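You operate a simulated robot arm through the tools that you are given. There is no shell and no other tool.

You are at the controls of a simulated robot arm. One attempt, no reset.

Task
Push steel bar B5 in to the 10 mm mark.
Fine: tip the yellow lever clear first; use the red slide, draw it back, open the clamp and tip the lever back.

Only the result counts: the job must be done as asked and must still hold three seconds after the hand-in. Knocking over, shifting, dropping, spilling or breaking anything else fails it.

Robot
A 6-joint arm with a two-finger parallel gripper, fixed in place. Base frame: the origin is on the floor under the middle of its stand, x ahead of it, y to its left, z up; the work surface is at about z = 0.84. Lengths are in m, angles in degrees, forces in N, time in s.
With the tool pointing down near the work surface it reaches from about 0.26 to 0.68 m from the base axis. Its first joint turns from -66.0 to 66.0 degrees. Payload 2.9 kg.
The tool frame sits at the grasp point between the pads (the TCP): z along the fingers, y along the line on which they close. The tips reach 0.03 m beyond it. Largest opening 0.11 m; finger width 0.02, thickness 0.01; the body of the gripper, 0.048 by 0.112 m, starts 0.055 m behind the TCP.
Orientation is that of the tool frame in the base frame, as [roll, pitch, yaw] about the fixed x, y, z axes, in that order (R = Rz(yaw) Ry(pitch) Rx(roll)). With the fingers straight down and closing along the base's y, the tool's x points along the base's -x, its y along +y and its z along -z.

Tools
- The arm moves only by the tool arm_command. Its argument "rows" is a list of rows, each a list of 3 entries, a list of its own where there are three numbers: the shift along the tool's x, y, z in m, then the turn, a rotation vector about the tool's x, y, z in degrees, then the finger opening in m, from 0 to 0.11. In form: [[[dx, dy, dz], [wx, wy, wz], hand], ...]. A call has 1 to 20 rows; each row shifts and turns the commanded pose from where the row before left it, along the tool's axes as they then stand. Rows are played at 5 a second. More than 0.05 m and 8.6 degrees between two rows, or a gripper value outside its range, and nothing of the call is played. A pose out of reach is approached as far as the arm can. The call stops where the force on the tool passes 50 N (or 10 N more than at its start, if that is more) or the arm is blocked; 0.2 s more then pass. Each finger travels about 0.108 m/s and halts on what it meets, pressing with about 38 N; the grip force reading is that of the motor and also rises with nothing between the fingers. The clock runs only during rows and for 0.2 s after the last one: add rows that do not move to give the fingers time. It gives the time, the measured TCP pose, the force on the tool (base axes), the opening and the grip force at its end, in the units of the frame above (readings bear some noise), with the torque about the TCP (base axes, N m) and any sound that the robot's microphone picked up.
- Cameras (640 x 400 px; columns grow to the right, rows downward): "scene" is fixed at [0.0713, 0.4323, 1.3854]; the picture's right is [-0.75, -0.66, 0.00], its down [-0.38, 0.43, -0.81] and it looks along [0.54, -0.61, -0.58] (base axes); focal length 324 px, centre (320, 200). "wrist" rides on the gripper at [0.072, 0.017, -0.103] in the tool frame; the picture's right is [-0.23, 0.97, 0.00], its down [-0.76, -0.18, -0.62] and it looks along [-0.61, -0.14, 0.78] (tool axes); focal length 222 px, centre (320, 200). There is no depth. A picture from a camera that has moved, and an enlarged one, comes with that camera's place and axes in the base frame and with its lens. The place of the scene camera against the robot may be out by one fixed shift of up to 0.012 m in any direction.
- get_image(camera): a new picture of that camera. No time passes.
- enlarge(camera, box): a new picture of the part [left, top, right, bottom] of that camera's present view, enlarged. No time passes.
- sign_off(): hands the job in; it is judged then, once.

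Nothing tells you positions but the pictures and the camera data. Unless the task says otherwise, let go and move clear before handing in.

The tools are called after "Call:" as a command line: name --argument value ..., lists and objects as JSON in quotes. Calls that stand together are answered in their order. arm_command: Moves the arm, as the interface text tells. Its arguments: {"type":"object","properties":{"rows":{"type":"array","items":{"type":"array"}}},"required":["rows"]} The other tools are called the same way: get_image (camera) takes a picture; enlarge (camera, box) takes an enlarged picture of a part of a camera's view; sign_off () hands the job in.

At the start:

```text
clock: 0.0
ee_pos: [0.3392, -0.1159, 1.1535]
tcp_rot: [-179.9, 0.0, 180.0]
wrist_force: [0.4, 0.7, -0.1]
torque: [0.02, -0.02, 0.0]
gripper_width: 0.1101
gripper_force: 0.0
```

scene: 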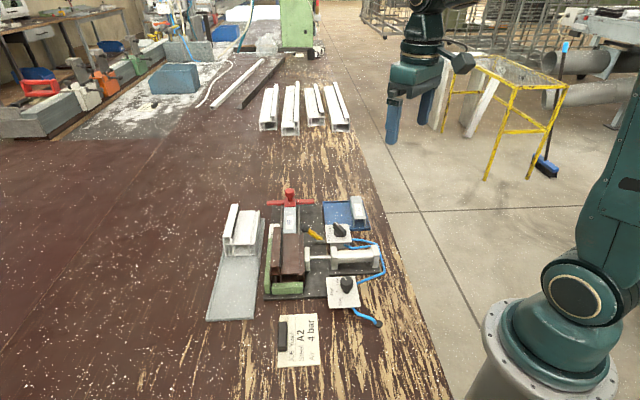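
wrist: 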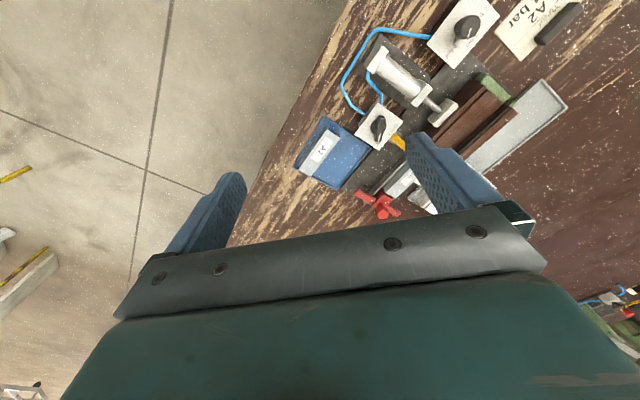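

I see a work table with a small fixture: a red-handled slide, a brown channel, a pneumatic clamp with knobs, a yellow lever and a blue tray holding a part. I'll enlarge the views before moving anything.

Call:
enlarge --camera "scene" --box '[200, 170, 400, 295]'

Call:
enlarge --camera "scene" --box '[250, 180, 350, 242]'

Call:
enlarge --camera "scene" --box '[250, 260, 410, 380]'

Call:
enlarge --camera "wrist" --box '[280, 0, 600, 220]'

```text
3.20 times, centred on (300, 232) of scene
camera zoom: at [0.0713, 0.4323, 1.3854], right [-0.75, -0.66, 0.0], down [-0.38, 0.43, -0.81], along [0.54, -0.61, -0.58], focal length 1035 px, centre (384, 96)
```

zoom: 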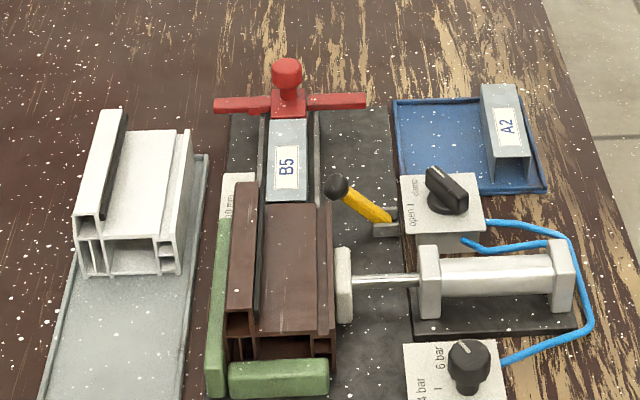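

```text
6.40 times, centred on (300, 211) of scene
camera zoom: at [0.0713, 0.4323, 1.3854], right [-0.75, -0.66, 0.0], down [-0.38, 0.43, -0.81], along [0.54, -0.61, -0.58], focal length 2070 px, centre (448, 130)
```

zoom: 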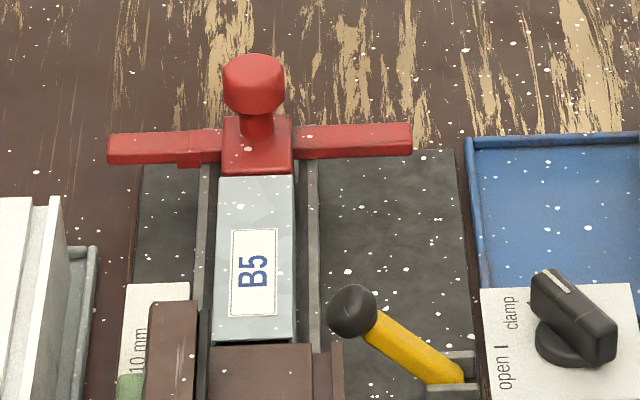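

```text
3.33 times, centred on (330, 320) of scene
camera zoom: at [0.0713, 0.4323, 1.3854], right [-0.75, -0.66, 0.0], down [-0.38, 0.43, -0.81], along [0.54, -0.61, -0.58], focal length 1078 px, centre (287, -200)
```

zoom: 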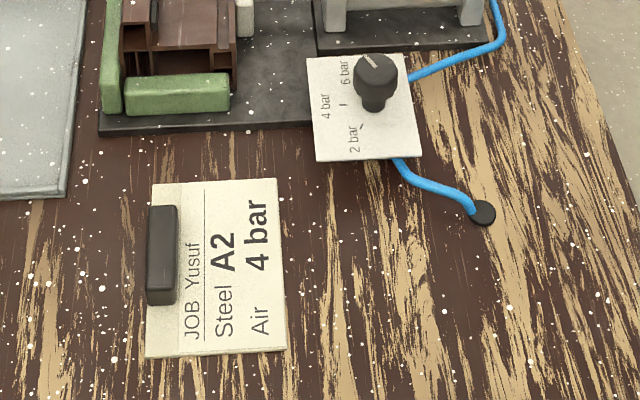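

```text
1.82 times, centred on (440, 110) of wrist
camera zoom: at [0.2658, -0.099, 1.257], right [0.23, 0.97, 0.0], down [0.76, -0.18, 0.62], along [0.61, -0.14, -0.78], focal length 404 px, centre (102, 364)
```

zoom: 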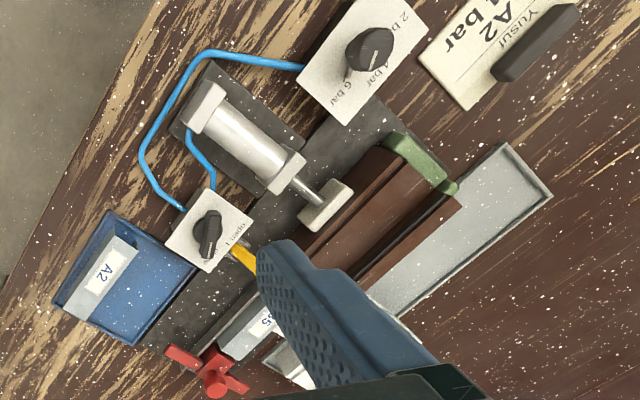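

The rig looks turned about 45° on the table. The red slide is near (0.60, -0.04) and the green stop near (0.41, 0.15). I'll shift the gripper sideways, well above everything, so the wrist camera can see the fixture.

Call:
arm_command --rows '[[[0.0, 0.04, 0], [0, 0, 0], 0.11], [[0.0, 0.04, 0], [0, 0, 0], 0.11], [[0.0, 0.04, 0], [0, 0, 0], 0.11], [[0.0, 0.04, 0], [0, 0, 0], 0.11], [[0, 0, 0], [0, 0, 0], 0.11]]'

Call:
get_image --camera "wrist"

Call:
enlarge --camera "scene" --box '[255, 185, 305, 216]'

Call:
enlarge --camera "scene" --box '[255, 215, 315, 252]'

Call:
enlarge --camera "scene" --box '[295, 215, 355, 252]'

```text
clock: 1.2
ee_pos: [0.3385, 0.0444, 1.1532]
tcp_rot: [-179.9, 0.0, -179.9]
wrist_force: [2.0, 0.2, 0.6]
torque: [-0.01, 0.01, -0.04]
gripper_width: 0.1101
gripper_force: 0.0
```

```text
taken
camera wrist: at [0.2664, 0.0612, 1.2557], right [0.23, 0.97, 0.0], down [0.76, -0.18, 0.62], along [0.61, -0.14, -0.78], focal length 222 px, centre (320, 200)
```

wrist: 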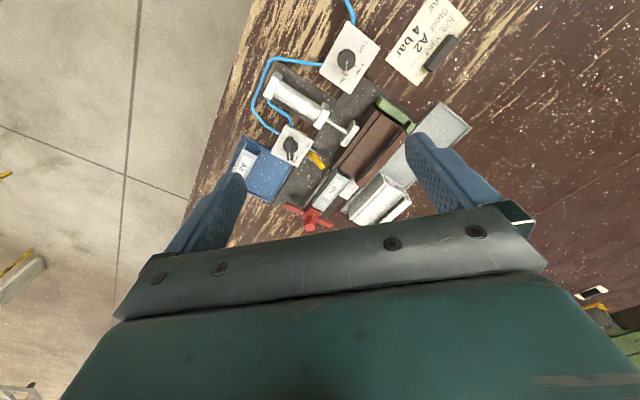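

```text
12.80 times, centred on (280, 200) of scene
camera zoom: at [0.0713, 0.4323, 1.3854], right [-0.75, -0.66, 0.0], down [-0.38, 0.43, -0.81], along [0.54, -0.61, -0.58], focal length 4140 px, centre (832, 194)
```

zoom: 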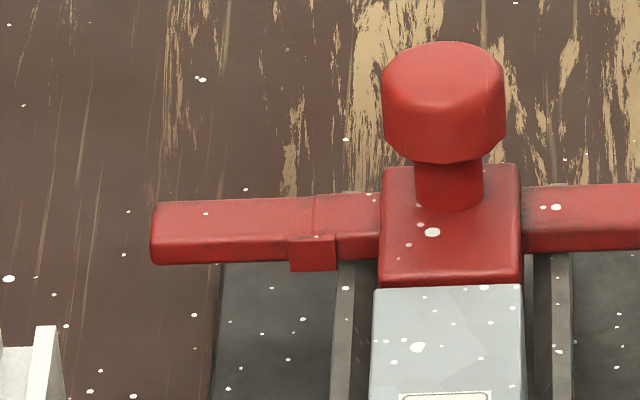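

```text
10.67 times, centred on (285, 234) of scene
camera zoom: at [0.0713, 0.4323, 1.3854], right [-0.75, -0.66, 0.0], down [-0.38, 0.43, -0.81], along [0.54, -0.61, -0.58], focal length 3450 px, centre (693, -157)
```

zoom: 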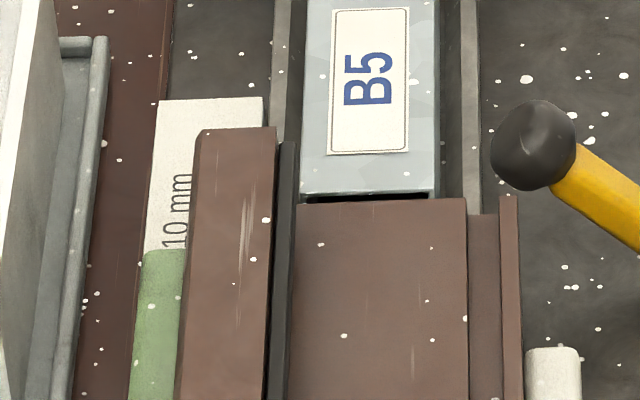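

```text
10.67 times, centred on (325, 234) of scene
camera zoom: at [0.0713, 0.4323, 1.3854], right [-0.75, -0.66, 0.0], down [-0.38, 0.43, -0.81], along [0.54, -0.61, -0.58], focal length 3450 px, centre (267, -157)
```

zoom: 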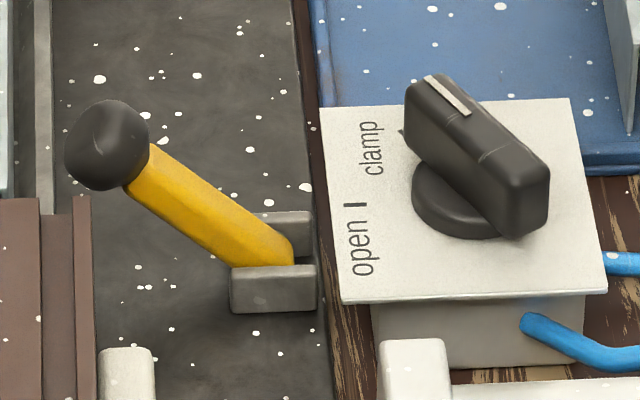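

The clamp handle seems to point at "clamp". The lever leans over the rail, and the label reads "10 mm" beside the profile end. I'll go over the middle of the rig, staying about 0.1 m above it, for a closer look.

Call:
arm_command --rows '[[[-0.0375, 0.0, 0.025], [0, 0, 0], 0.11], [[-0.0375, 0.0, 0.025], [0, 0, 0], 0.11], [[-0.0375, 0.0, 0.025], [0, 0, 0], 0.11], [[-0.0375, 0.0, 0.025], [0, 0, 0], 0.11], [[0, 0, 0], [0, 0, 0], 0.11], [[0, 0, 0], [0, 0, 0], 0.11]]'

Call:
get_image --camera "wrist"

Call:
enlarge --camera "wrist" --box '[160, 0, 480, 200]'

Call:
get_image --camera "scene"

```text
clock: 2.6
ee_pos: [0.4885, 0.0435, 1.0553]
tcp_rot: [180.0, 0.0, -179.9]
wrist_force: [-0.1, -0.4, -0.1]
torque: [0.01, -0.01, 0.0]
gripper_width: 0.1101
gripper_force: 0.0
```

```text
taken
camera wrist: at [0.4163, 0.06, 1.1589], right [0.23, 0.97, 0.0], down [0.76, -0.18, 0.62], along [0.61, -0.14, -0.78], focal length 222 px, centre (320, 200)
```

wrist: 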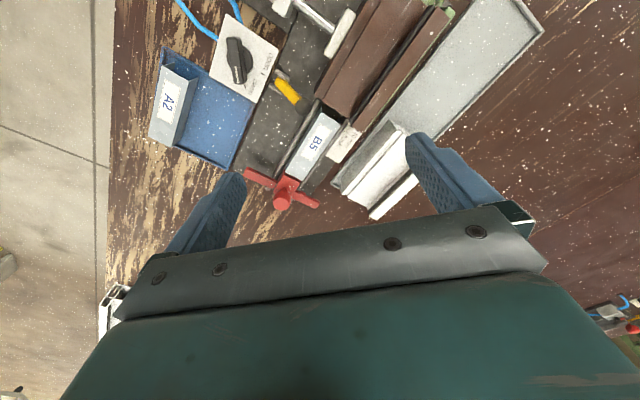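

```text
2.00 times, centred on (320, 100) of wrist
camera zoom: at [0.4163, 0.06, 1.1589], right [0.23, 0.97, 0.0], down [0.76, -0.18, 0.62], along [0.61, -0.14, -0.78], focal length 444 px, centre (320, 400)
```

zoom: 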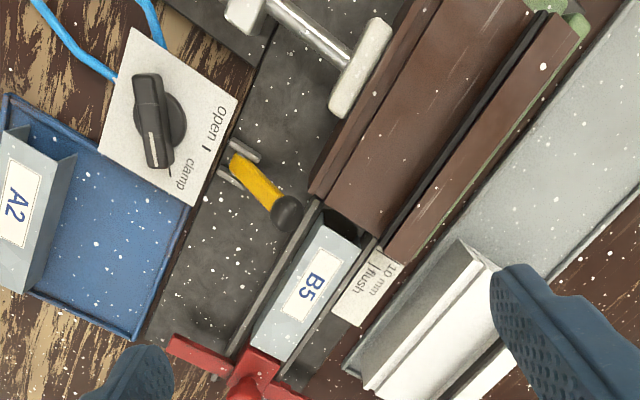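

```text
taken
```

scene: 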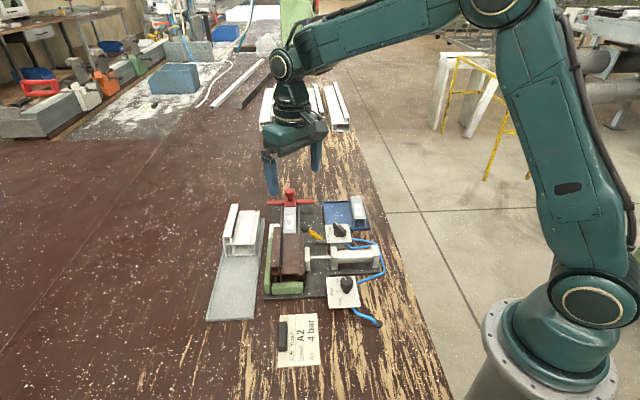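

Call:
enlarge --camera "wrist" --box '[310, 115, 390, 165]'

Call:
enlarge --camera "wrist" --box '[200, 20, 300, 110]'

Call:
enlarge --camera "wrist" --box '[240, 140, 340, 215]'

Call:
enlarge --camera "wrist" --box '[290, 0, 400, 70]'

```text
8.00 times, centred on (350, 140) of wrist
camera zoom: at [0.4163, 0.06, 1.1589], right [0.23, 0.97, 0.0], down [0.76, -0.18, 0.62], along [0.61, -0.14, -0.78], focal length 1777 px, centre (80, 680)
```

zoom: 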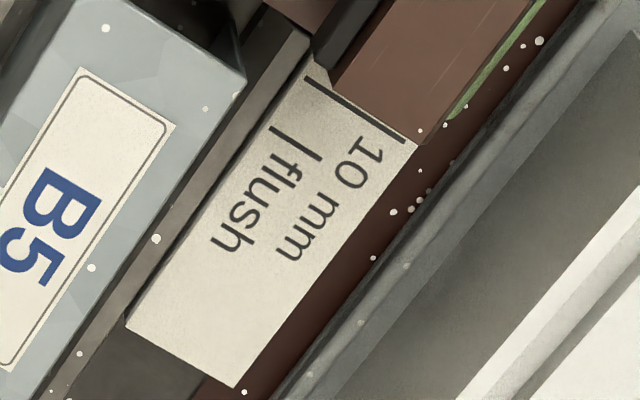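

```text
4.44 times, centred on (250, 65) of wrist
camera zoom: at [0.4163, 0.06, 1.1589], right [0.23, 0.97, 0.0], down [0.76, -0.18, 0.62], along [0.61, -0.14, -0.78], focal length 987 px, centre (631, 800)
```

zoom: 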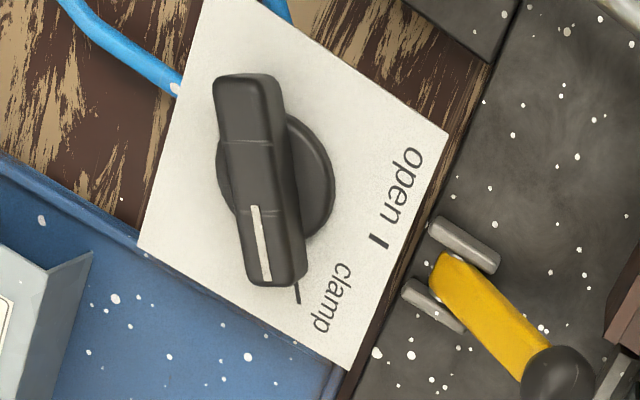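

```text
5.33 times, centred on (290, 178) of wrist
camera zoom: at [0.4163, 0.06, 1.1589], right [0.23, 0.97, 0.0], down [0.76, -0.18, 0.62], along [0.61, -0.14, -0.78], focal length 1185 px, centre (480, 320)
```

zoom: 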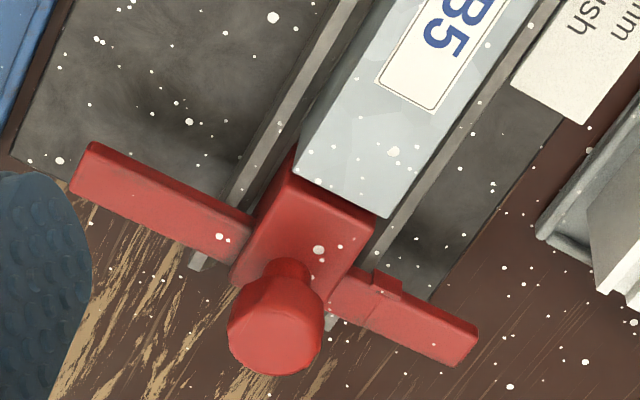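

```text
5.71 times, centred on (345, 35) of wrist
camera zoom: at [0.4163, 0.06, 1.1589], right [0.23, 0.97, 0.0], down [0.76, -0.18, 0.62], along [0.61, -0.14, -0.78], focal length 1269 px, centre (177, 1143)
```

zoom: 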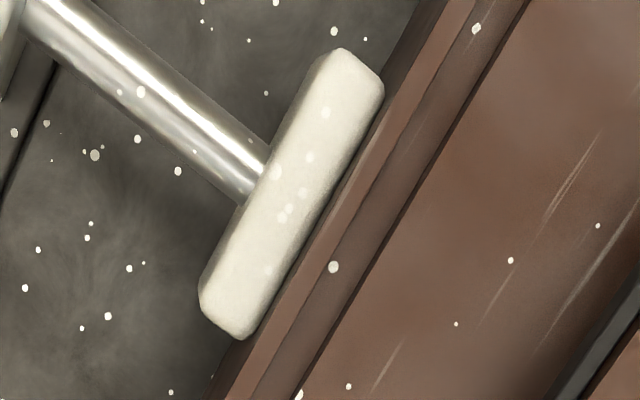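

The label carries two marks, "flush" and "10 mm", and the pointer tab on the slide's left arm reads against them. The clamp handle is at "clamp". I'll take another wrist view from a shifted position so I can work out heights.

Call:
arm_command --rows '[[[0.025, -0.022, 0.012], [0, 0, 0], 0.11], [[0.025, -0.022, 0.013], [0, 0, 0], 0.11], [[0, 0, 0], [0, 0, 0], 0.11], [[0, 0, 0], [0, 0, 0], 0.11]]'

Call:
get_image --camera "wrist"

Call:
enlarge --camera "wrist" --box '[240, 0, 400, 100]'

Call:
enlarge --camera "wrist" --box '[240, 100, 400, 200]'

Call:
enlarge --camera "wrist" --box '[240, 150, 400, 250]'

```text
clock: 3.6
ee_pos: [0.4385, -0.0008, 1.0309]
tcp_rot: [-179.9, 0.0, 179.9]
wrist_force: [0.4, -1.2, -0.5]
torque: [-0.01, 0.0, 0.0]
gripper_width: 0.1099
gripper_force: 0.1
```

```text
taken
camera wrist: at [0.3657, 0.0157, 1.1331], right [0.23, 0.97, 0.0], down [0.76, -0.18, 0.62], along [0.61, -0.14, -0.78], focal length 222 px, centre (320, 200)
```

wrist: 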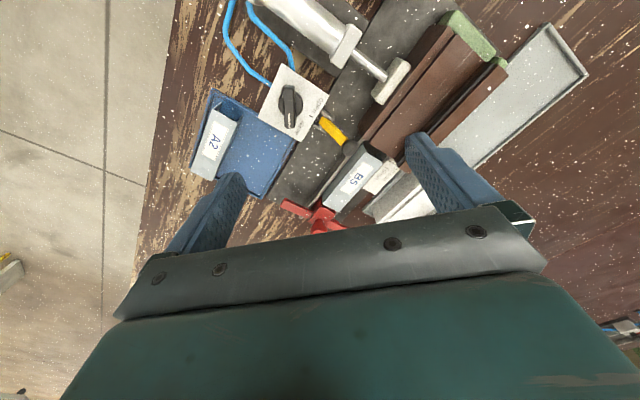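

```text
4.00 times, centred on (320, 50) of wrist
camera zoom: at [0.3657, 0.0157, 1.1331], right [0.23, 0.97, 0.0], down [0.76, -0.18, 0.62], along [0.61, -0.14, -0.78], focal length 888 px, centre (320, 800)
```

zoom: 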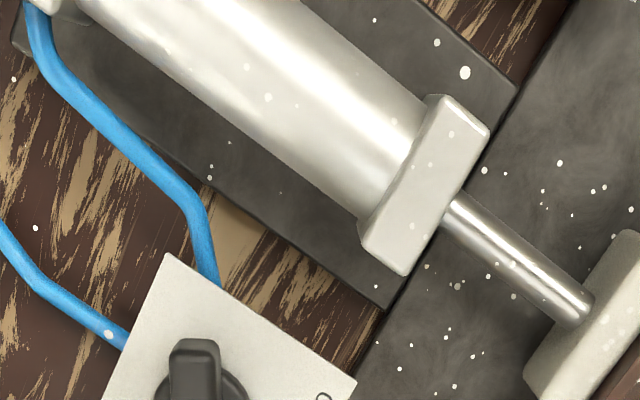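

```text
4.00 times, centred on (320, 150) of wrist
camera zoom: at [0.3657, 0.0157, 1.1331], right [0.23, 0.97, 0.0], down [0.76, -0.18, 0.62], along [0.61, -0.14, -0.78], focal length 888 px, centre (320, 400)
```

zoom: 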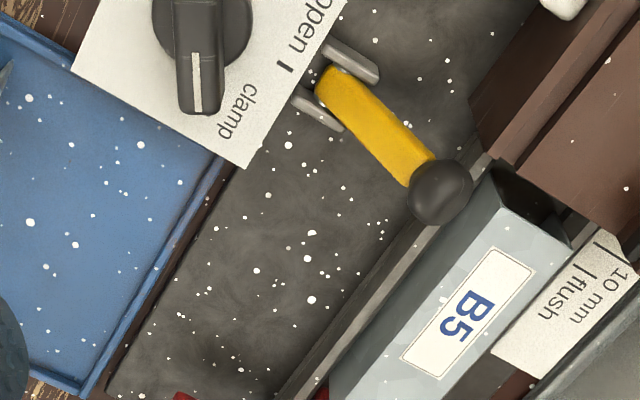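

```text
4.00 times, centred on (320, 200) of wrist
camera zoom: at [0.3657, 0.0157, 1.1331], right [0.23, 0.97, 0.0], down [0.76, -0.18, 0.62], along [0.61, -0.14, -0.78], focal length 888 px, centre (320, 200)
```

zoom: 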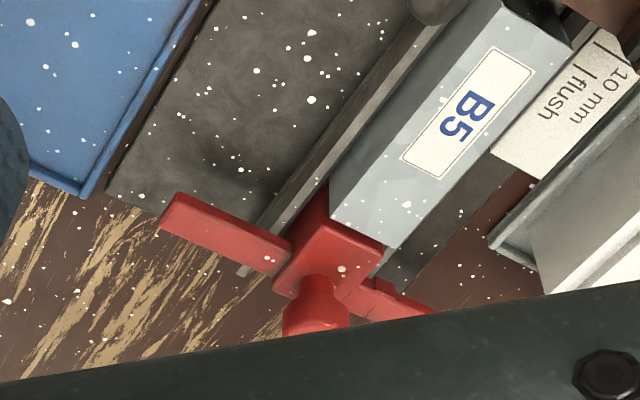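

From two wrist views I place things as follows:
- Lever pivot: about (0.460, -0.002, 0.85)
- Lever ball: about (0.485, 0.025, 0.893)
- Red slide knob: about (0.602, -0.040, 0.91)
- Clamp handle: about (0.426, -0.031), top at z 0.892
- Rig axis: about 134°

Next I'll turn the tool to line up with the rig at a safe height and close the fingers, ready to push the lever.

Call:
arm_command --rows '[[[0, 0, 0], [0, 0, 7.6], 0.08], [[0, 0, 0], [0, 0, 7.6], 0.05], [[0, 0, 0], [0, 0, 7.6], 0.02], [[0, 0, 0], [0, 0, 7.6], 0.0], [[0, 0, 0], [0, 0, 7.6], 0.0], [[0, 0, 0], [0, 0, 7.6], 0.0], [[0, 0, 0], [0, 0, 0], 0.0], [[0, 0, 0], [0, 0, 0], 0.0]]'

Call:
get_image --camera "wrist"

```text
clock: 5.4
ee_pos: [0.4385, 0.0001, 1.0297]
tcp_rot: [180.0, 0.1, 134.3]
wrist_force: [-0.1, 0.5, -0.3]
torque: [-0.01, 0.0, 0.01]
gripper_width: 0.0
gripper_force: 37.9
```

```text
taken
camera wrist: at [0.3998, 0.064, 1.132], right [0.86, 0.52, 0.0], down [0.41, -0.67, 0.62], along [0.32, -0.53, -0.78], focal length 222 px, centre (320, 200)
```

wrist: 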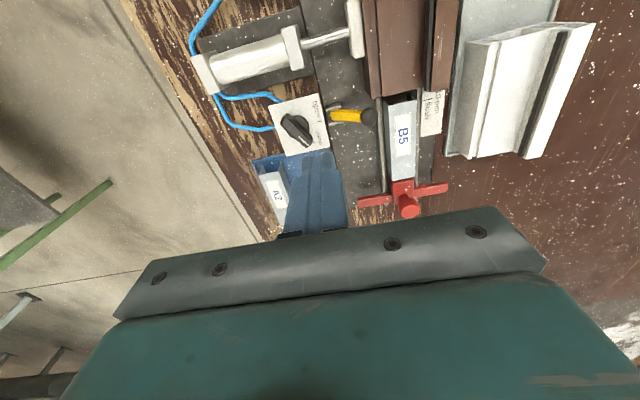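

Call:
enlarge --camera "wrist" --box '[330, 80, 470, 220]'

Call:
enlarge --camera "wrist" --box '[270, 80, 400, 160]'

Call:
enlarge --camera "wrist" --box '[380, 70, 460, 120]'

Call:
enlarge --camera "wrist" --box '[350, 160, 460, 225]'

```text
2.86 times, centred on (400, 150) of wrist
camera zoom: at [0.3998, 0.064, 1.132], right [0.86, 0.52, 0.0], down [0.41, -0.67, 0.62], along [0.32, -0.53, -0.78], focal length 635 px, centre (91, 343)
```

zoom: 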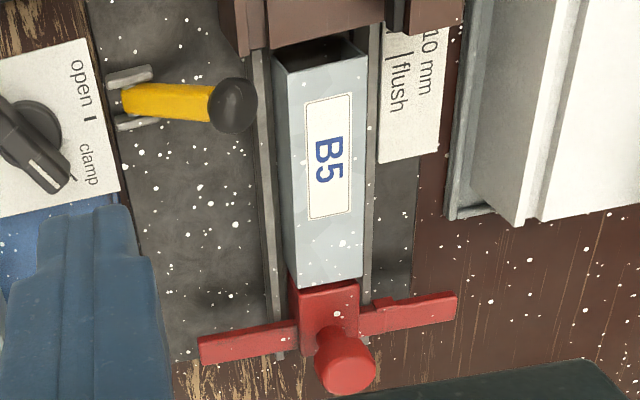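

```text
4.92 times, centred on (335, 120) of wrist
camera zoom: at [0.3998, 0.064, 1.132], right [0.86, 0.52, 0.0], down [0.41, -0.67, 0.62], along [0.32, -0.53, -0.78], focal length 1094 px, centre (246, 594)
```

zoom: 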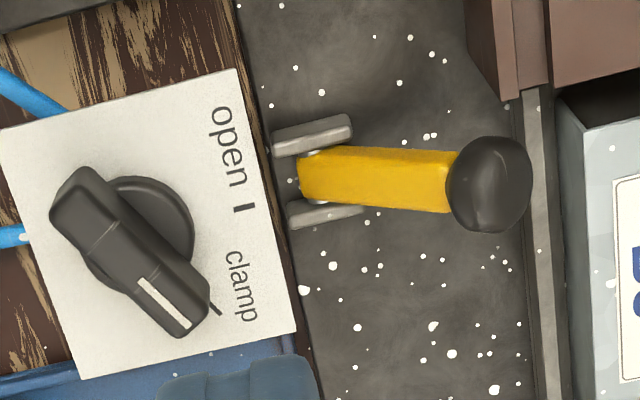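

```text
8.00 times, centred on (420, 95) of wrist
camera zoom: at [0.3998, 0.064, 1.132], right [0.86, 0.52, 0.0], down [0.41, -0.67, 0.62], along [0.32, -0.53, -0.78], focal length 1777 px, centre (-480, 1040)
```

zoom: 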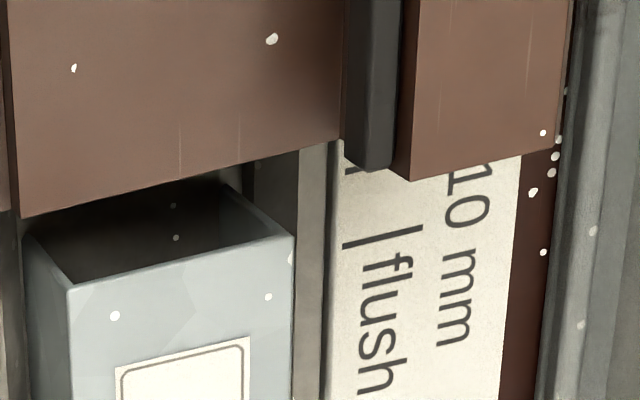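

```text
5.82 times, centred on (405, 192) of wrist
camera zoom: at [0.3998, 0.064, 1.132], right [0.86, 0.52, 0.0], down [0.41, -0.67, 0.62], along [0.32, -0.53, -0.78], focal length 1292 px, centre (-174, 244)
```

zoom: 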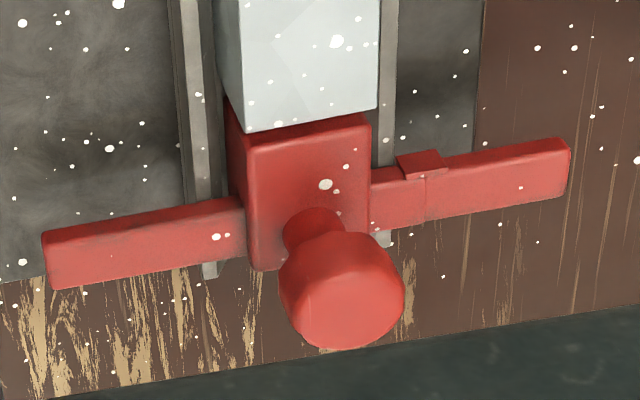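

The geometry agrees across views: bar top z is about 0.883, profile end top about 0.893, lever ball at z 0.893. I'll bring the closed fingers down on the rail side of the lever ball, staying just above the bar.

Call:
arm_command --rows '[[[-0.009, 0.042, 0], [0, 0, 0], 0.0], [[-0.009, 0.042, 0], [0, 0, 0], 0.0], [[0, 0, 0.04], [0, 0, 0], 0.0], [[0, 0, 0.03], [0, 0, 0], 0.0], [[0, 0, 0.015], [0, 0, 0], 0.0], [[0, 0, 0], [0, 0, 0], 0.0]]'

Call:
get_image --camera "wrist"

Call:
enlarge --camera "scene" --box '[240, 170, 370, 250]'

```text
clock: 6.8
ee_pos: [0.5128, 0.0449, 0.9455]
tcp_rot: [180.0, -0.1, 134.5]
wrist_force: [-0.4, 0.7, -0.6]
torque: [0.04, -0.02, 0.01]
gripper_width: 0.0001
gripper_force: 37.9
```

```text
taken
camera wrist: at [0.4734, 0.1095, 1.0473], right [0.85, 0.52, 0.0], down [0.41, -0.67, 0.62], along [0.32, -0.53, -0.78], focal length 222 px, centre (320, 200)
```

wrist: 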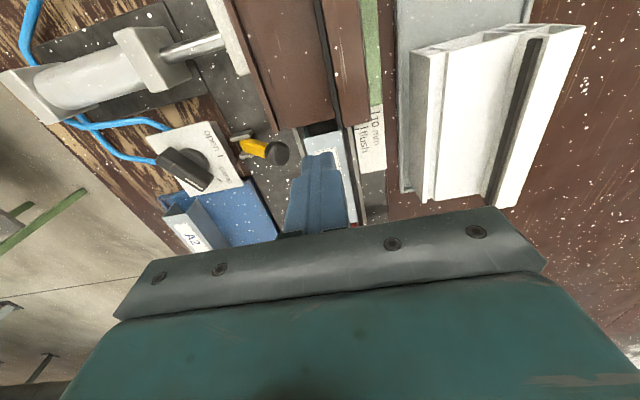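

```text
4.92 times, centred on (305, 210) of scene
camera zoom: at [0.0713, 0.4323, 1.3854], right [-0.75, -0.66, 0.0], down [-0.38, 0.43, -0.81], along [0.54, -0.61, -0.58], focal length 1592 px, centre (394, 151)
```

zoom: 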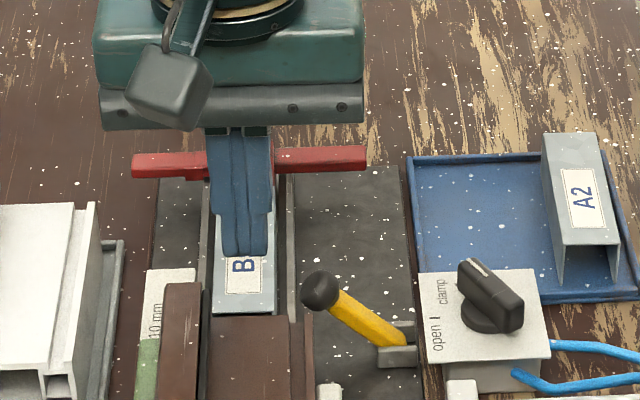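

Call:
enlarge --camera "wrist" --box '[220, 90, 400, 220]'

Call:
enlarge --camera "wrist" --box '[320, 80, 400, 130]'

```text
3.08 times, centred on (310, 155) of wrist
camera zoom: at [0.4734, 0.1095, 1.0473], right [0.85, 0.52, 0.0], down [0.41, -0.67, 0.62], along [0.32, -0.53, -0.78], focal length 684 px, centre (351, 338)
```

zoom: 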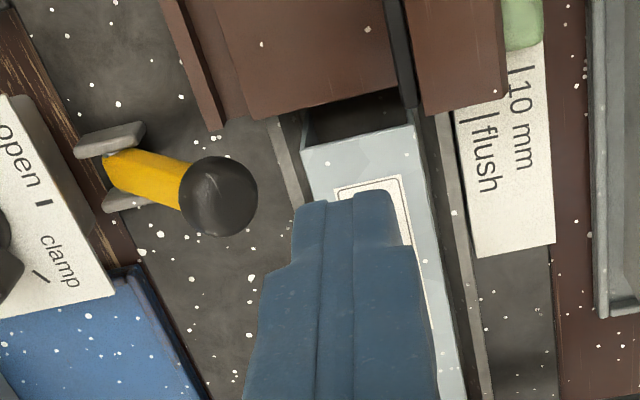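

```text
8.00 times, centred on (360, 105) of wrist
camera zoom: at [0.4734, 0.1095, 1.0473], right [0.85, 0.52, 0.0], down [0.41, -0.67, 0.62], along [0.32, -0.53, -0.78], focal length 1777 px, centre (0, 960)
```

zoom: 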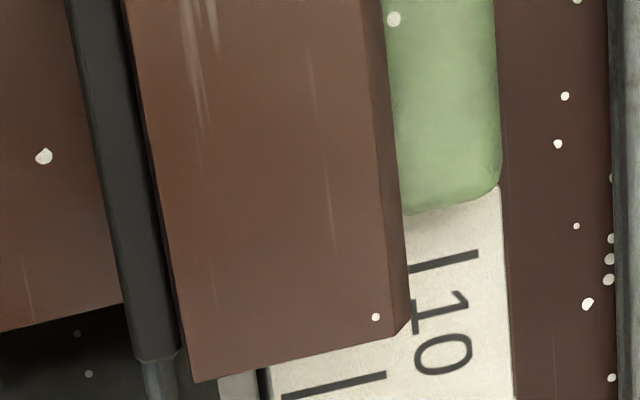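

The label sits at about z 0.865 and the profile top at about 0.904, ahead of the fingers. Now I'll lower the tips to z 0.893 and push the lever gently away from the rail, checking the force.

Call:
arm_command --rows '[[[0, 0, 0.012], [0, 0, 0], 0.0], [[0, 0, 0.01], [0, 0, 0], 0.0], [[0, -0.006, 0], [0, 0, 0], 0.0], [[0, -0.006, 0], [0, 0, 0], 0.0], [[0, -0.006, -0.001], [0, 0, 0], 0.0], [[0, -0.006, -0.001], [0, 0, 0], 0.0], [[0, 0, 0], [0, 0, 0], 0.0]]'

Call:
get_image --camera "wrist"

Call:
enlarge --camera "scene" --box '[240, 170, 370, 250]'

```text
clock: 8.4
ee_pos: [0.4966, 0.0305, 0.9272]
tcp_rot: [179.6, 0.2, 134.7]
wrist_force: [8.5, 14.1, 17.2]
torque: [0.38, -0.11, -0.07]
gripper_width: 0.0
gripper_force: 37.5
```

```text
taken
camera wrist: at [0.4563, 0.0938, 1.0291], right [0.85, 0.52, 0.01], down [0.4, -0.67, 0.62], along [0.33, -0.53, -0.78], focal length 222 px, centre (320, 200)
```

wrist: 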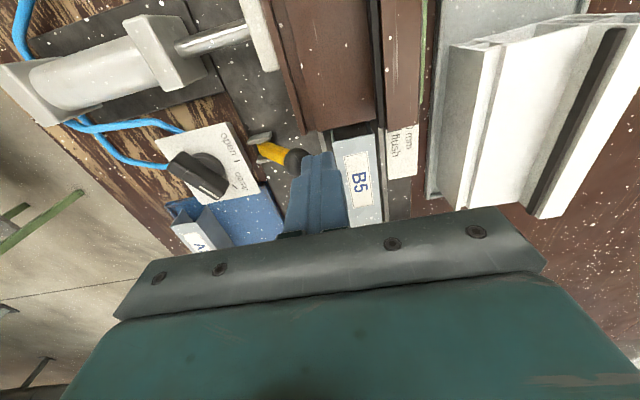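

```text
4.92 times, centred on (305, 210) of scene
camera zoom: at [0.0712, 0.4326, 1.3853], right [-0.75, -0.66, 0.0], down [-0.38, 0.43, -0.81], along [0.54, -0.61, -0.58], focal length 1592 px, centre (394, 151)
```

zoom: 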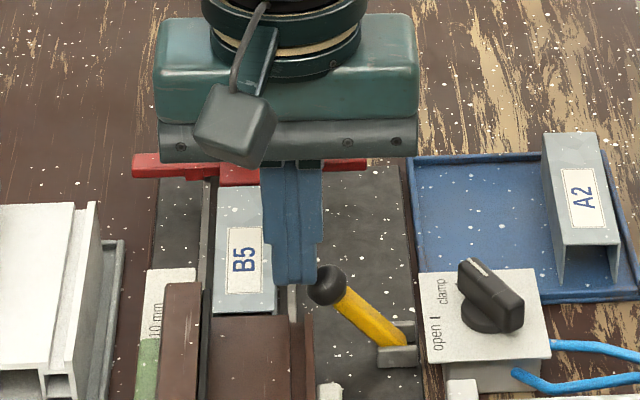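

The finger rode onto the upper part of the ball: there's an upward reaction and the lever moved only slightly. I'll back off, go a little lower so the contact is at the ball's equator, and push again.

Call:
arm_command --rows '[[[0, 0.005, -0.003], [0, 0, 0], 0.0], [[0, 0.005, 0], [0, 0, 0], 0.0], [[0, 0, 0.006], [0, 0, 0], 0.0], [[0, 0, 0.0045], [0, 0, 0], 0.0], [[0, 0, 0], [0, 0, 0], 0.0]]'

Call:
enlarge --camera "scene" --box '[270, 200, 340, 245]'

Call:
enlarge --camera "wrist" --box '[220, 90, 400, 220]'

```text
clock: 9.6
ee_pos: [0.5015, 0.0355, 0.9166]
tcp_rot: [-180.0, 0.0, 134.5]
wrist_force: [0.5, -0.3, -0.2]
torque: [0.0, 0.02, 0.04]
gripper_width: 0.0002
gripper_force: 37.7
```

```text
8.89 times, centred on (305, 222) of scene
camera zoom: at [0.0713, 0.4323, 1.3854], right [-0.75, -0.66, 0.0], down [-0.38, 0.43, -0.81], along [0.54, -0.61, -0.58], focal length 2875 px, centre (453, 0)
```

zoom: 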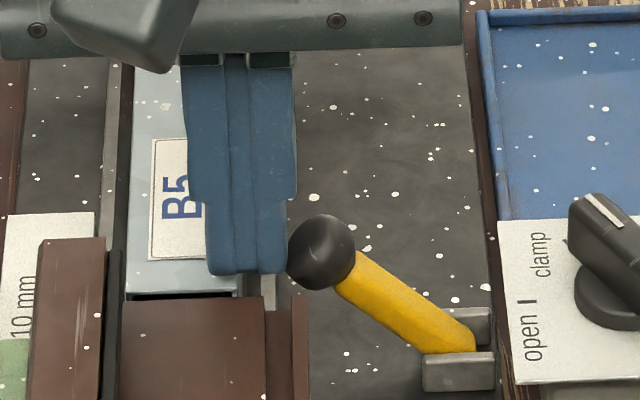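

```text
3.08 times, centred on (310, 155) of wrist
camera zoom: at [0.4626, 0.0996, 1.0191], right [0.85, 0.52, 0.0], down [0.41, -0.67, 0.62], along [0.32, -0.53, -0.78], focal length 684 px, centre (351, 338)
```

zoom: 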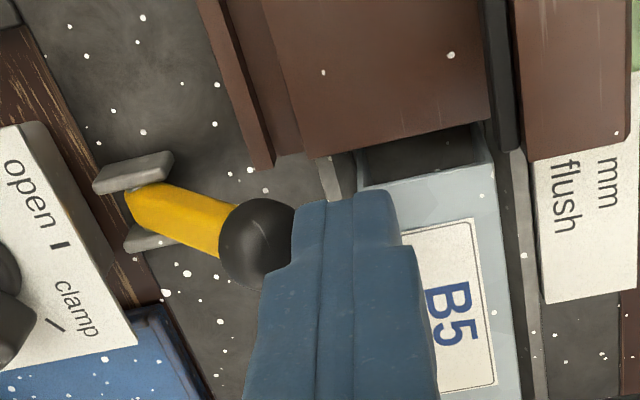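

The finger is now beside the ball at its mid-height with no load. I'll push it away from the rail in small steps, rising slightly with the arc.

Call:
arm_command --rows '[[[0, -0.005, 0], [0, 0, 0], 0.0], [[0, -0.005, 0], [0, 0, 0], 0.0], [[0, -0.005, -0.001], [0, 0, 0], 0.0], [[0, -0.005, -0.001], [0, 0, 0], 0.0], [[0, 0, 0], [0, 0, 0], 0.0]]'

Call:
enlarge --camera "scene" --box '[270, 200, 340, 245]'

Call:
enlarge --camera "wrist" --box '[220, 90, 400, 220]'

```text
clock: 10.8
ee_pos: [0.486, 0.0224, 0.9189]
tcp_rot: [-179.9, -0.1, 134.3]
wrist_force: [-0.2, 0.2, 0.4]
torque: [0.03, 0.03, 0.01]
gripper_width: 0.0
gripper_force: 38.1
```

```text
8.89 times, centred on (305, 222) of scene
camera zoom: at [0.0713, 0.4323, 1.3854], right [-0.75, -0.66, 0.0], down [-0.38, 0.43, -0.81], along [0.54, -0.61, -0.58], focal length 2875 px, centre (453, 0)
```

zoom: 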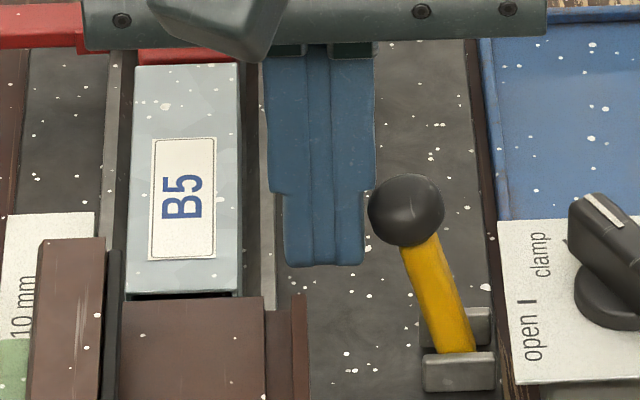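

```text
3.08 times, centred on (310, 155) of wrist
camera zoom: at [0.4479, 0.0858, 1.0215], right [0.86, 0.52, 0.0], down [0.41, -0.67, 0.62], along [0.32, -0.53, -0.78], focal length 684 px, centre (351, 338)
```

zoom: 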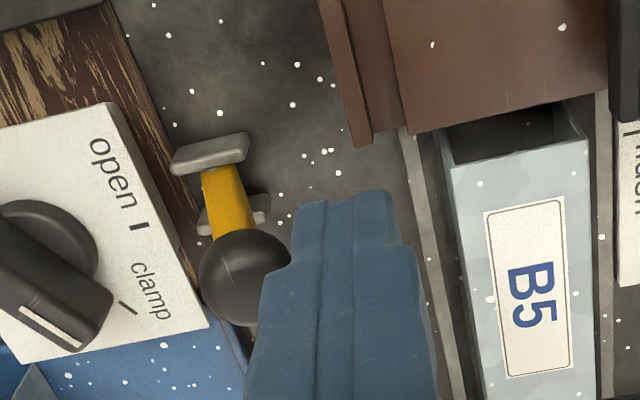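

Call:
arm_command --rows '[[[0, -0.005, -0.001], [0, 0, 0], 0.0], [[0, -0.005, 0], [0, 0, 0], 0.0], [[0, -0.004, 0], [0, 0, 0], 0.0], [[0, 0, 0], [0, 0, 0], 0.0]]'

Call:
enlarge --camera "scene" --box '[270, 200, 340, 245]'

Call:
enlarge --camera "wrist" --box '[220, 90, 400, 220]'

```text
clock: 11.8
ee_pos: [0.4765, 0.0116, 0.9193]
tcp_rot: [179.9, -0.1, 134.4]
wrist_force: [-0.2, 0.6, 0.8]
torque: [-0.03, -0.01, 0.01]
gripper_width: 0.0
gripper_force: 37.6
```

```text
8.89 times, centred on (305, 222) of scene
camera zoom: at [0.0713, 0.4323, 1.3854], right [-0.75, -0.66, 0.0], down [-0.38, 0.43, -0.81], along [0.54, -0.61, -0.58], focal length 2875 px, centre (453, 0)
```

zoom: 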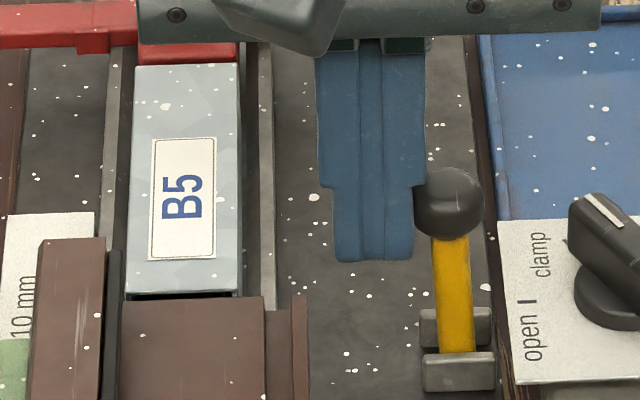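

```text
3.08 times, centred on (310, 155) of wrist
camera zoom: at [0.4386, 0.0766, 1.0225], right [0.85, 0.52, 0.0], down [0.41, -0.67, 0.62], along [0.32, -0.53, -0.78], focal length 684 px, centre (351, 338)
```

zoom: 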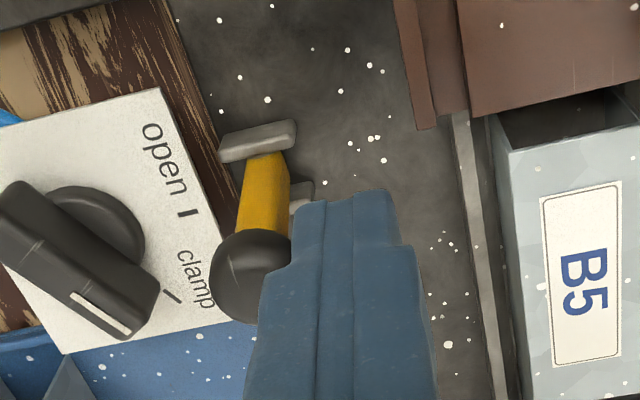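

Call:
arm_command --rows '[[[0, -0.004, 0], [0, 0, 0], 0.0], [[0, -0.004, 0], [0, 0, 0], 0.0], [[0, 0, 0], [0, 0, 0], 0.0]]'

Call:
enlarge --camera "scene" --box '[270, 200, 340, 245]'

```text
clock: 12.6
ee_pos: [0.4718, 0.0079, 0.919]
tcp_rot: [180.0, 0.0, 134.4]
wrist_force: [0.4, 0.5, 0.2]
torque: [-0.03, -0.04, -0.01]
gripper_width: 0.0
gripper_force: 37.8
```

```text
8.89 times, centred on (305, 222) of scene
camera zoom: at [0.0713, 0.4323, 1.3854], right [-0.75, -0.66, 0.0], down [-0.38, 0.43, -0.81], along [0.54, -0.61, -0.58], focal length 2875 px, centre (453, 0)
```

zoom: 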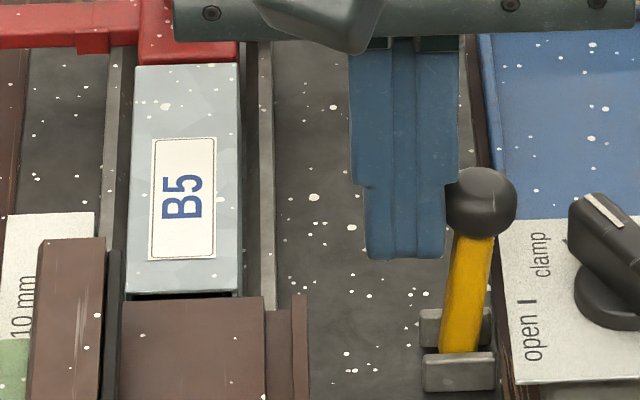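

Call:
arm_command --rows '[[[0, -0.004, 0], [0, 0, 0], 0.0], [[0, 0, 0], [0, 0, 0], 0.0], [[0, 0.012, 0], [0, 0, 0], 0.0], [[0, 0, -0.03], [0, 0, 0], 0.0], [[0, 0, 0], [0, 0, 0], 0.0]]'

Call:
enlarge --camera "scene" --box '[270, 200, 340, 245]'

Call:
get_image --camera "wrist"

```text
clock: 13.8
ee_pos: [0.4763, 0.013, 0.9485]
tcp_rot: [180.0, 0.0, 134.4]
wrist_force: [0.4, 0.7, 0.9]
torque: [-0.01, 0.0, 0.01]
gripper_width: 0.0
gripper_force: 37.4
```

```text
8.89 times, centred on (305, 222) of scene
camera zoom: at [0.0713, 0.4323, 1.3854], right [-0.75, -0.66, 0.0], down [-0.38, 0.43, -0.81], along [0.54, -0.61, -0.58], focal length 2875 px, centre (453, 0)
```

zoom: 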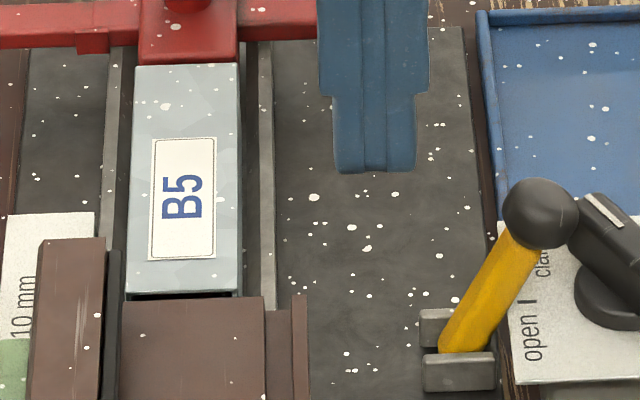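

```text
taken
camera wrist: at [0.4375, 0.0764, 1.0525], right [0.85, 0.52, 0.0], down [0.41, -0.67, 0.62], along [0.32, -0.53, -0.78], focal length 222 px, centre (320, 200)
```

wrist: 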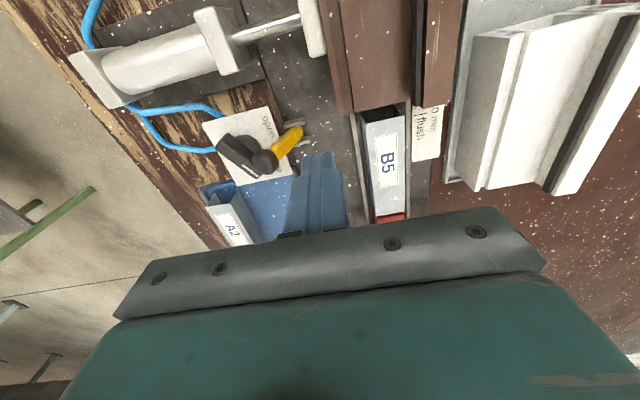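

The lever has tipped over centre to the far side and stays there. I'll check how close it is to the clamp handle.

Call:
enlarge --camera "wrist" --box '[190, 90, 330, 190]'

Call:
enlarge --camera "scene" --box '[310, 210, 360, 245]'

```text
4.00 times, centred on (260, 140) of wrist
camera zoom: at [0.4375, 0.0764, 1.0525], right [0.85, 0.52, 0.0], down [0.41, -0.67, 0.62], along [0.32, -0.53, -0.78], focal length 888 px, centre (560, 440)
```

zoom: 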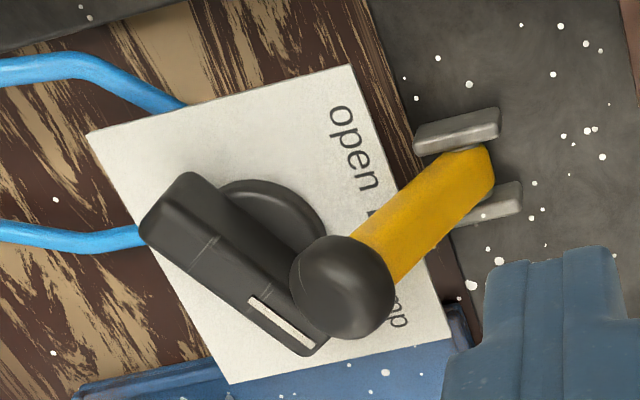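

```text
11.43 times, centred on (335, 228) of scene
camera zoom: at [0.0713, 0.4323, 1.3854], right [-0.75, -0.66, 0.0], down [-0.38, 0.43, -0.81], along [0.54, -0.61, -0.58], focal length 3697 px, centre (149, -114)
```

zoom: 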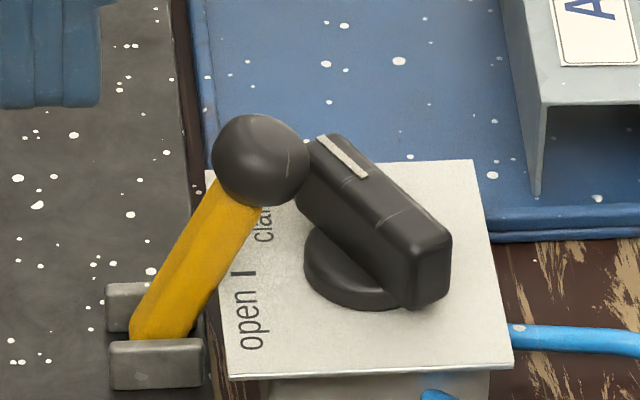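

The lever rests at about 23° past vertical, just clear of the clamp handle. Next I'll rise, open the fingers and go above the red knob to measure it before gripping.

Call:
arm_command --rows '[[[0, 0, -0.04], [0, 0, 0], 0.0], [[0, 0, -0.03], [0, 0, 0], 0.02], [[-0.03, 0.018, 0], [0, 0, 0], 0.04], [[-0.03, 0.018, 0], [0, 0, 0], 0.06], [[-0.03, 0.017, 0], [0, 0, 0], 0.06], [[-0.02, 0, 0], [0, 0, 0], 0.06], [[0, 0, 0], [0, 0, 0], 0.06], [[0, 0, 0], [0, 0, 0], 0.06]]'

Call:
get_image --camera "wrist"

Call:
enlarge --camera "wrist" --box '[260, 120, 400, 220]'

```text
clock: 15.6
ee_pos: [0.5928, -0.0285, 1.0199]
tcp_rot: [180.0, 0.0, 134.4]
wrist_force: [-0.1, -0.7, 0.6]
torque: [0.02, -0.02, 0.0]
gripper_width: 0.0599
gripper_force: 0.0
```

```text
taken
camera wrist: at [0.553, 0.0349, 1.1234], right [0.85, 0.52, 0.0], down [0.41, -0.67, 0.62], along [0.32, -0.53, -0.78], focal length 222 px, centre (320, 200)
```

wrist: 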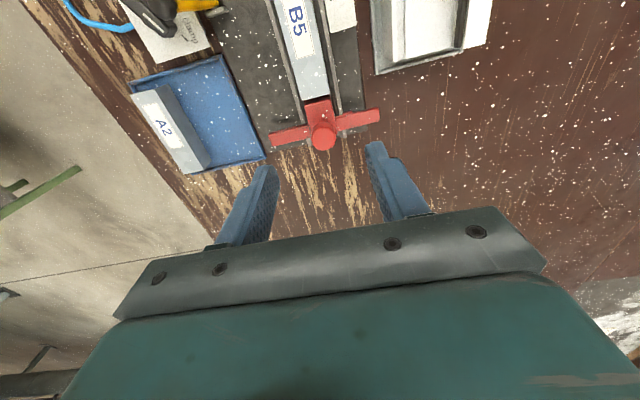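

```text
4.00 times, centred on (330, 170) of wrist
camera zoom: at [0.553, 0.0349, 1.1234], right [0.85, 0.52, 0.0], down [0.41, -0.67, 0.62], along [0.32, -0.53, -0.78], focal length 888 px, centre (280, 320)
```

zoom: 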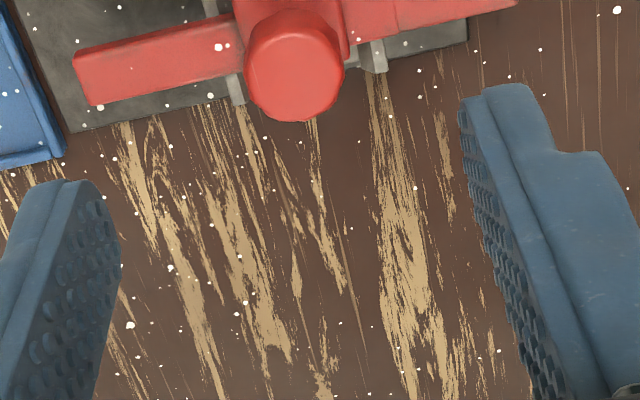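

I place the knob top at about (0.605, -0.042, 0.908), diameter about 25 mm. I'll descend with the fingers straddling it across the rail and keep the tips above the slide block.

Call:
arm_command --rows '[[[-0.018, -0.001, 0.02], [0, 0, 0], 0.06], [[0, 0, 0.03], [0, 0, 0], 0.06], [[0, 0, 0.025], [0, 0, 0], 0.06], [[0, 0, 0.015], [0, 0, 0], 0.06], [[0, 0, 0.01], [0, 0, 0], 0.06], [[0, 0, 0], [0, 0, 0], 0.06]]'

Call:
get_image --camera "wrist"

Call:
enlarge --camera "wrist" --box '[240, 60, 400, 220]'

Call:
enlarge --camera "scene" --box '[255, 170, 325, 215]'

```text
clock: 17.0
ee_pos: [0.604, -0.0417, 0.921]
tcp_rot: [-180.0, 0.0, 134.4]
wrist_force: [0.8, -0.4, 0.4]
torque: [-0.03, 0.0, -0.02]
gripper_width: 0.0599
gripper_force: 0.0
```

```text
taken
camera wrist: at [0.5645, 0.0211, 1.0233], right [0.85, 0.52, 0.0], down [0.41, -0.67, 0.62], along [0.32, -0.53, -0.78], focal length 222 px, centre (320, 200)
```

wrist: 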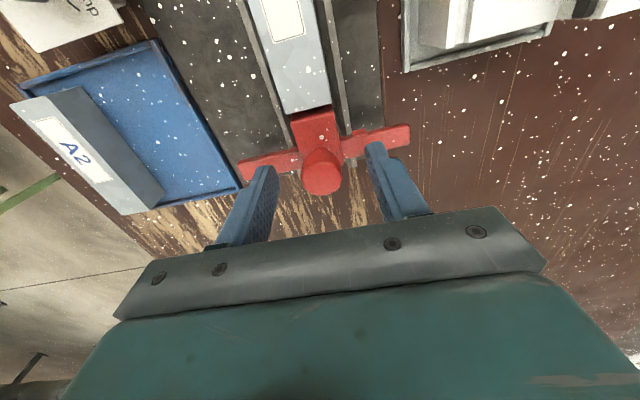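

```text
2.50 times, centred on (320, 140) of wrist
camera zoom: at [0.5645, 0.0211, 1.0233], right [0.85, 0.52, 0.0], down [0.41, -0.67, 0.62], along [0.32, -0.53, -0.78], focal length 555 px, centre (320, 350)
```

zoom: 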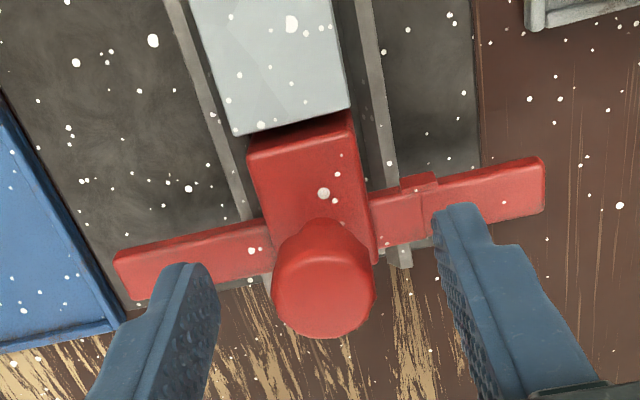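

```text
8.89 times, centred on (290, 192) of scene
camera zoom: at [0.0713, 0.4323, 1.3854], right [-0.75, -0.66, 0.0], down [-0.38, 0.43, -0.81], along [0.54, -0.61, -0.58], focal length 2875 px, centre (587, 267)
```

zoom: 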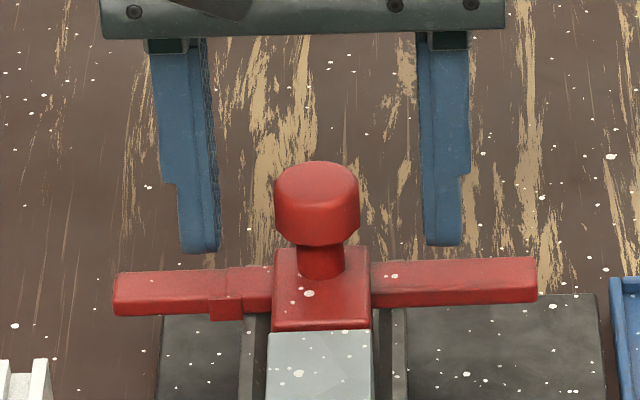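

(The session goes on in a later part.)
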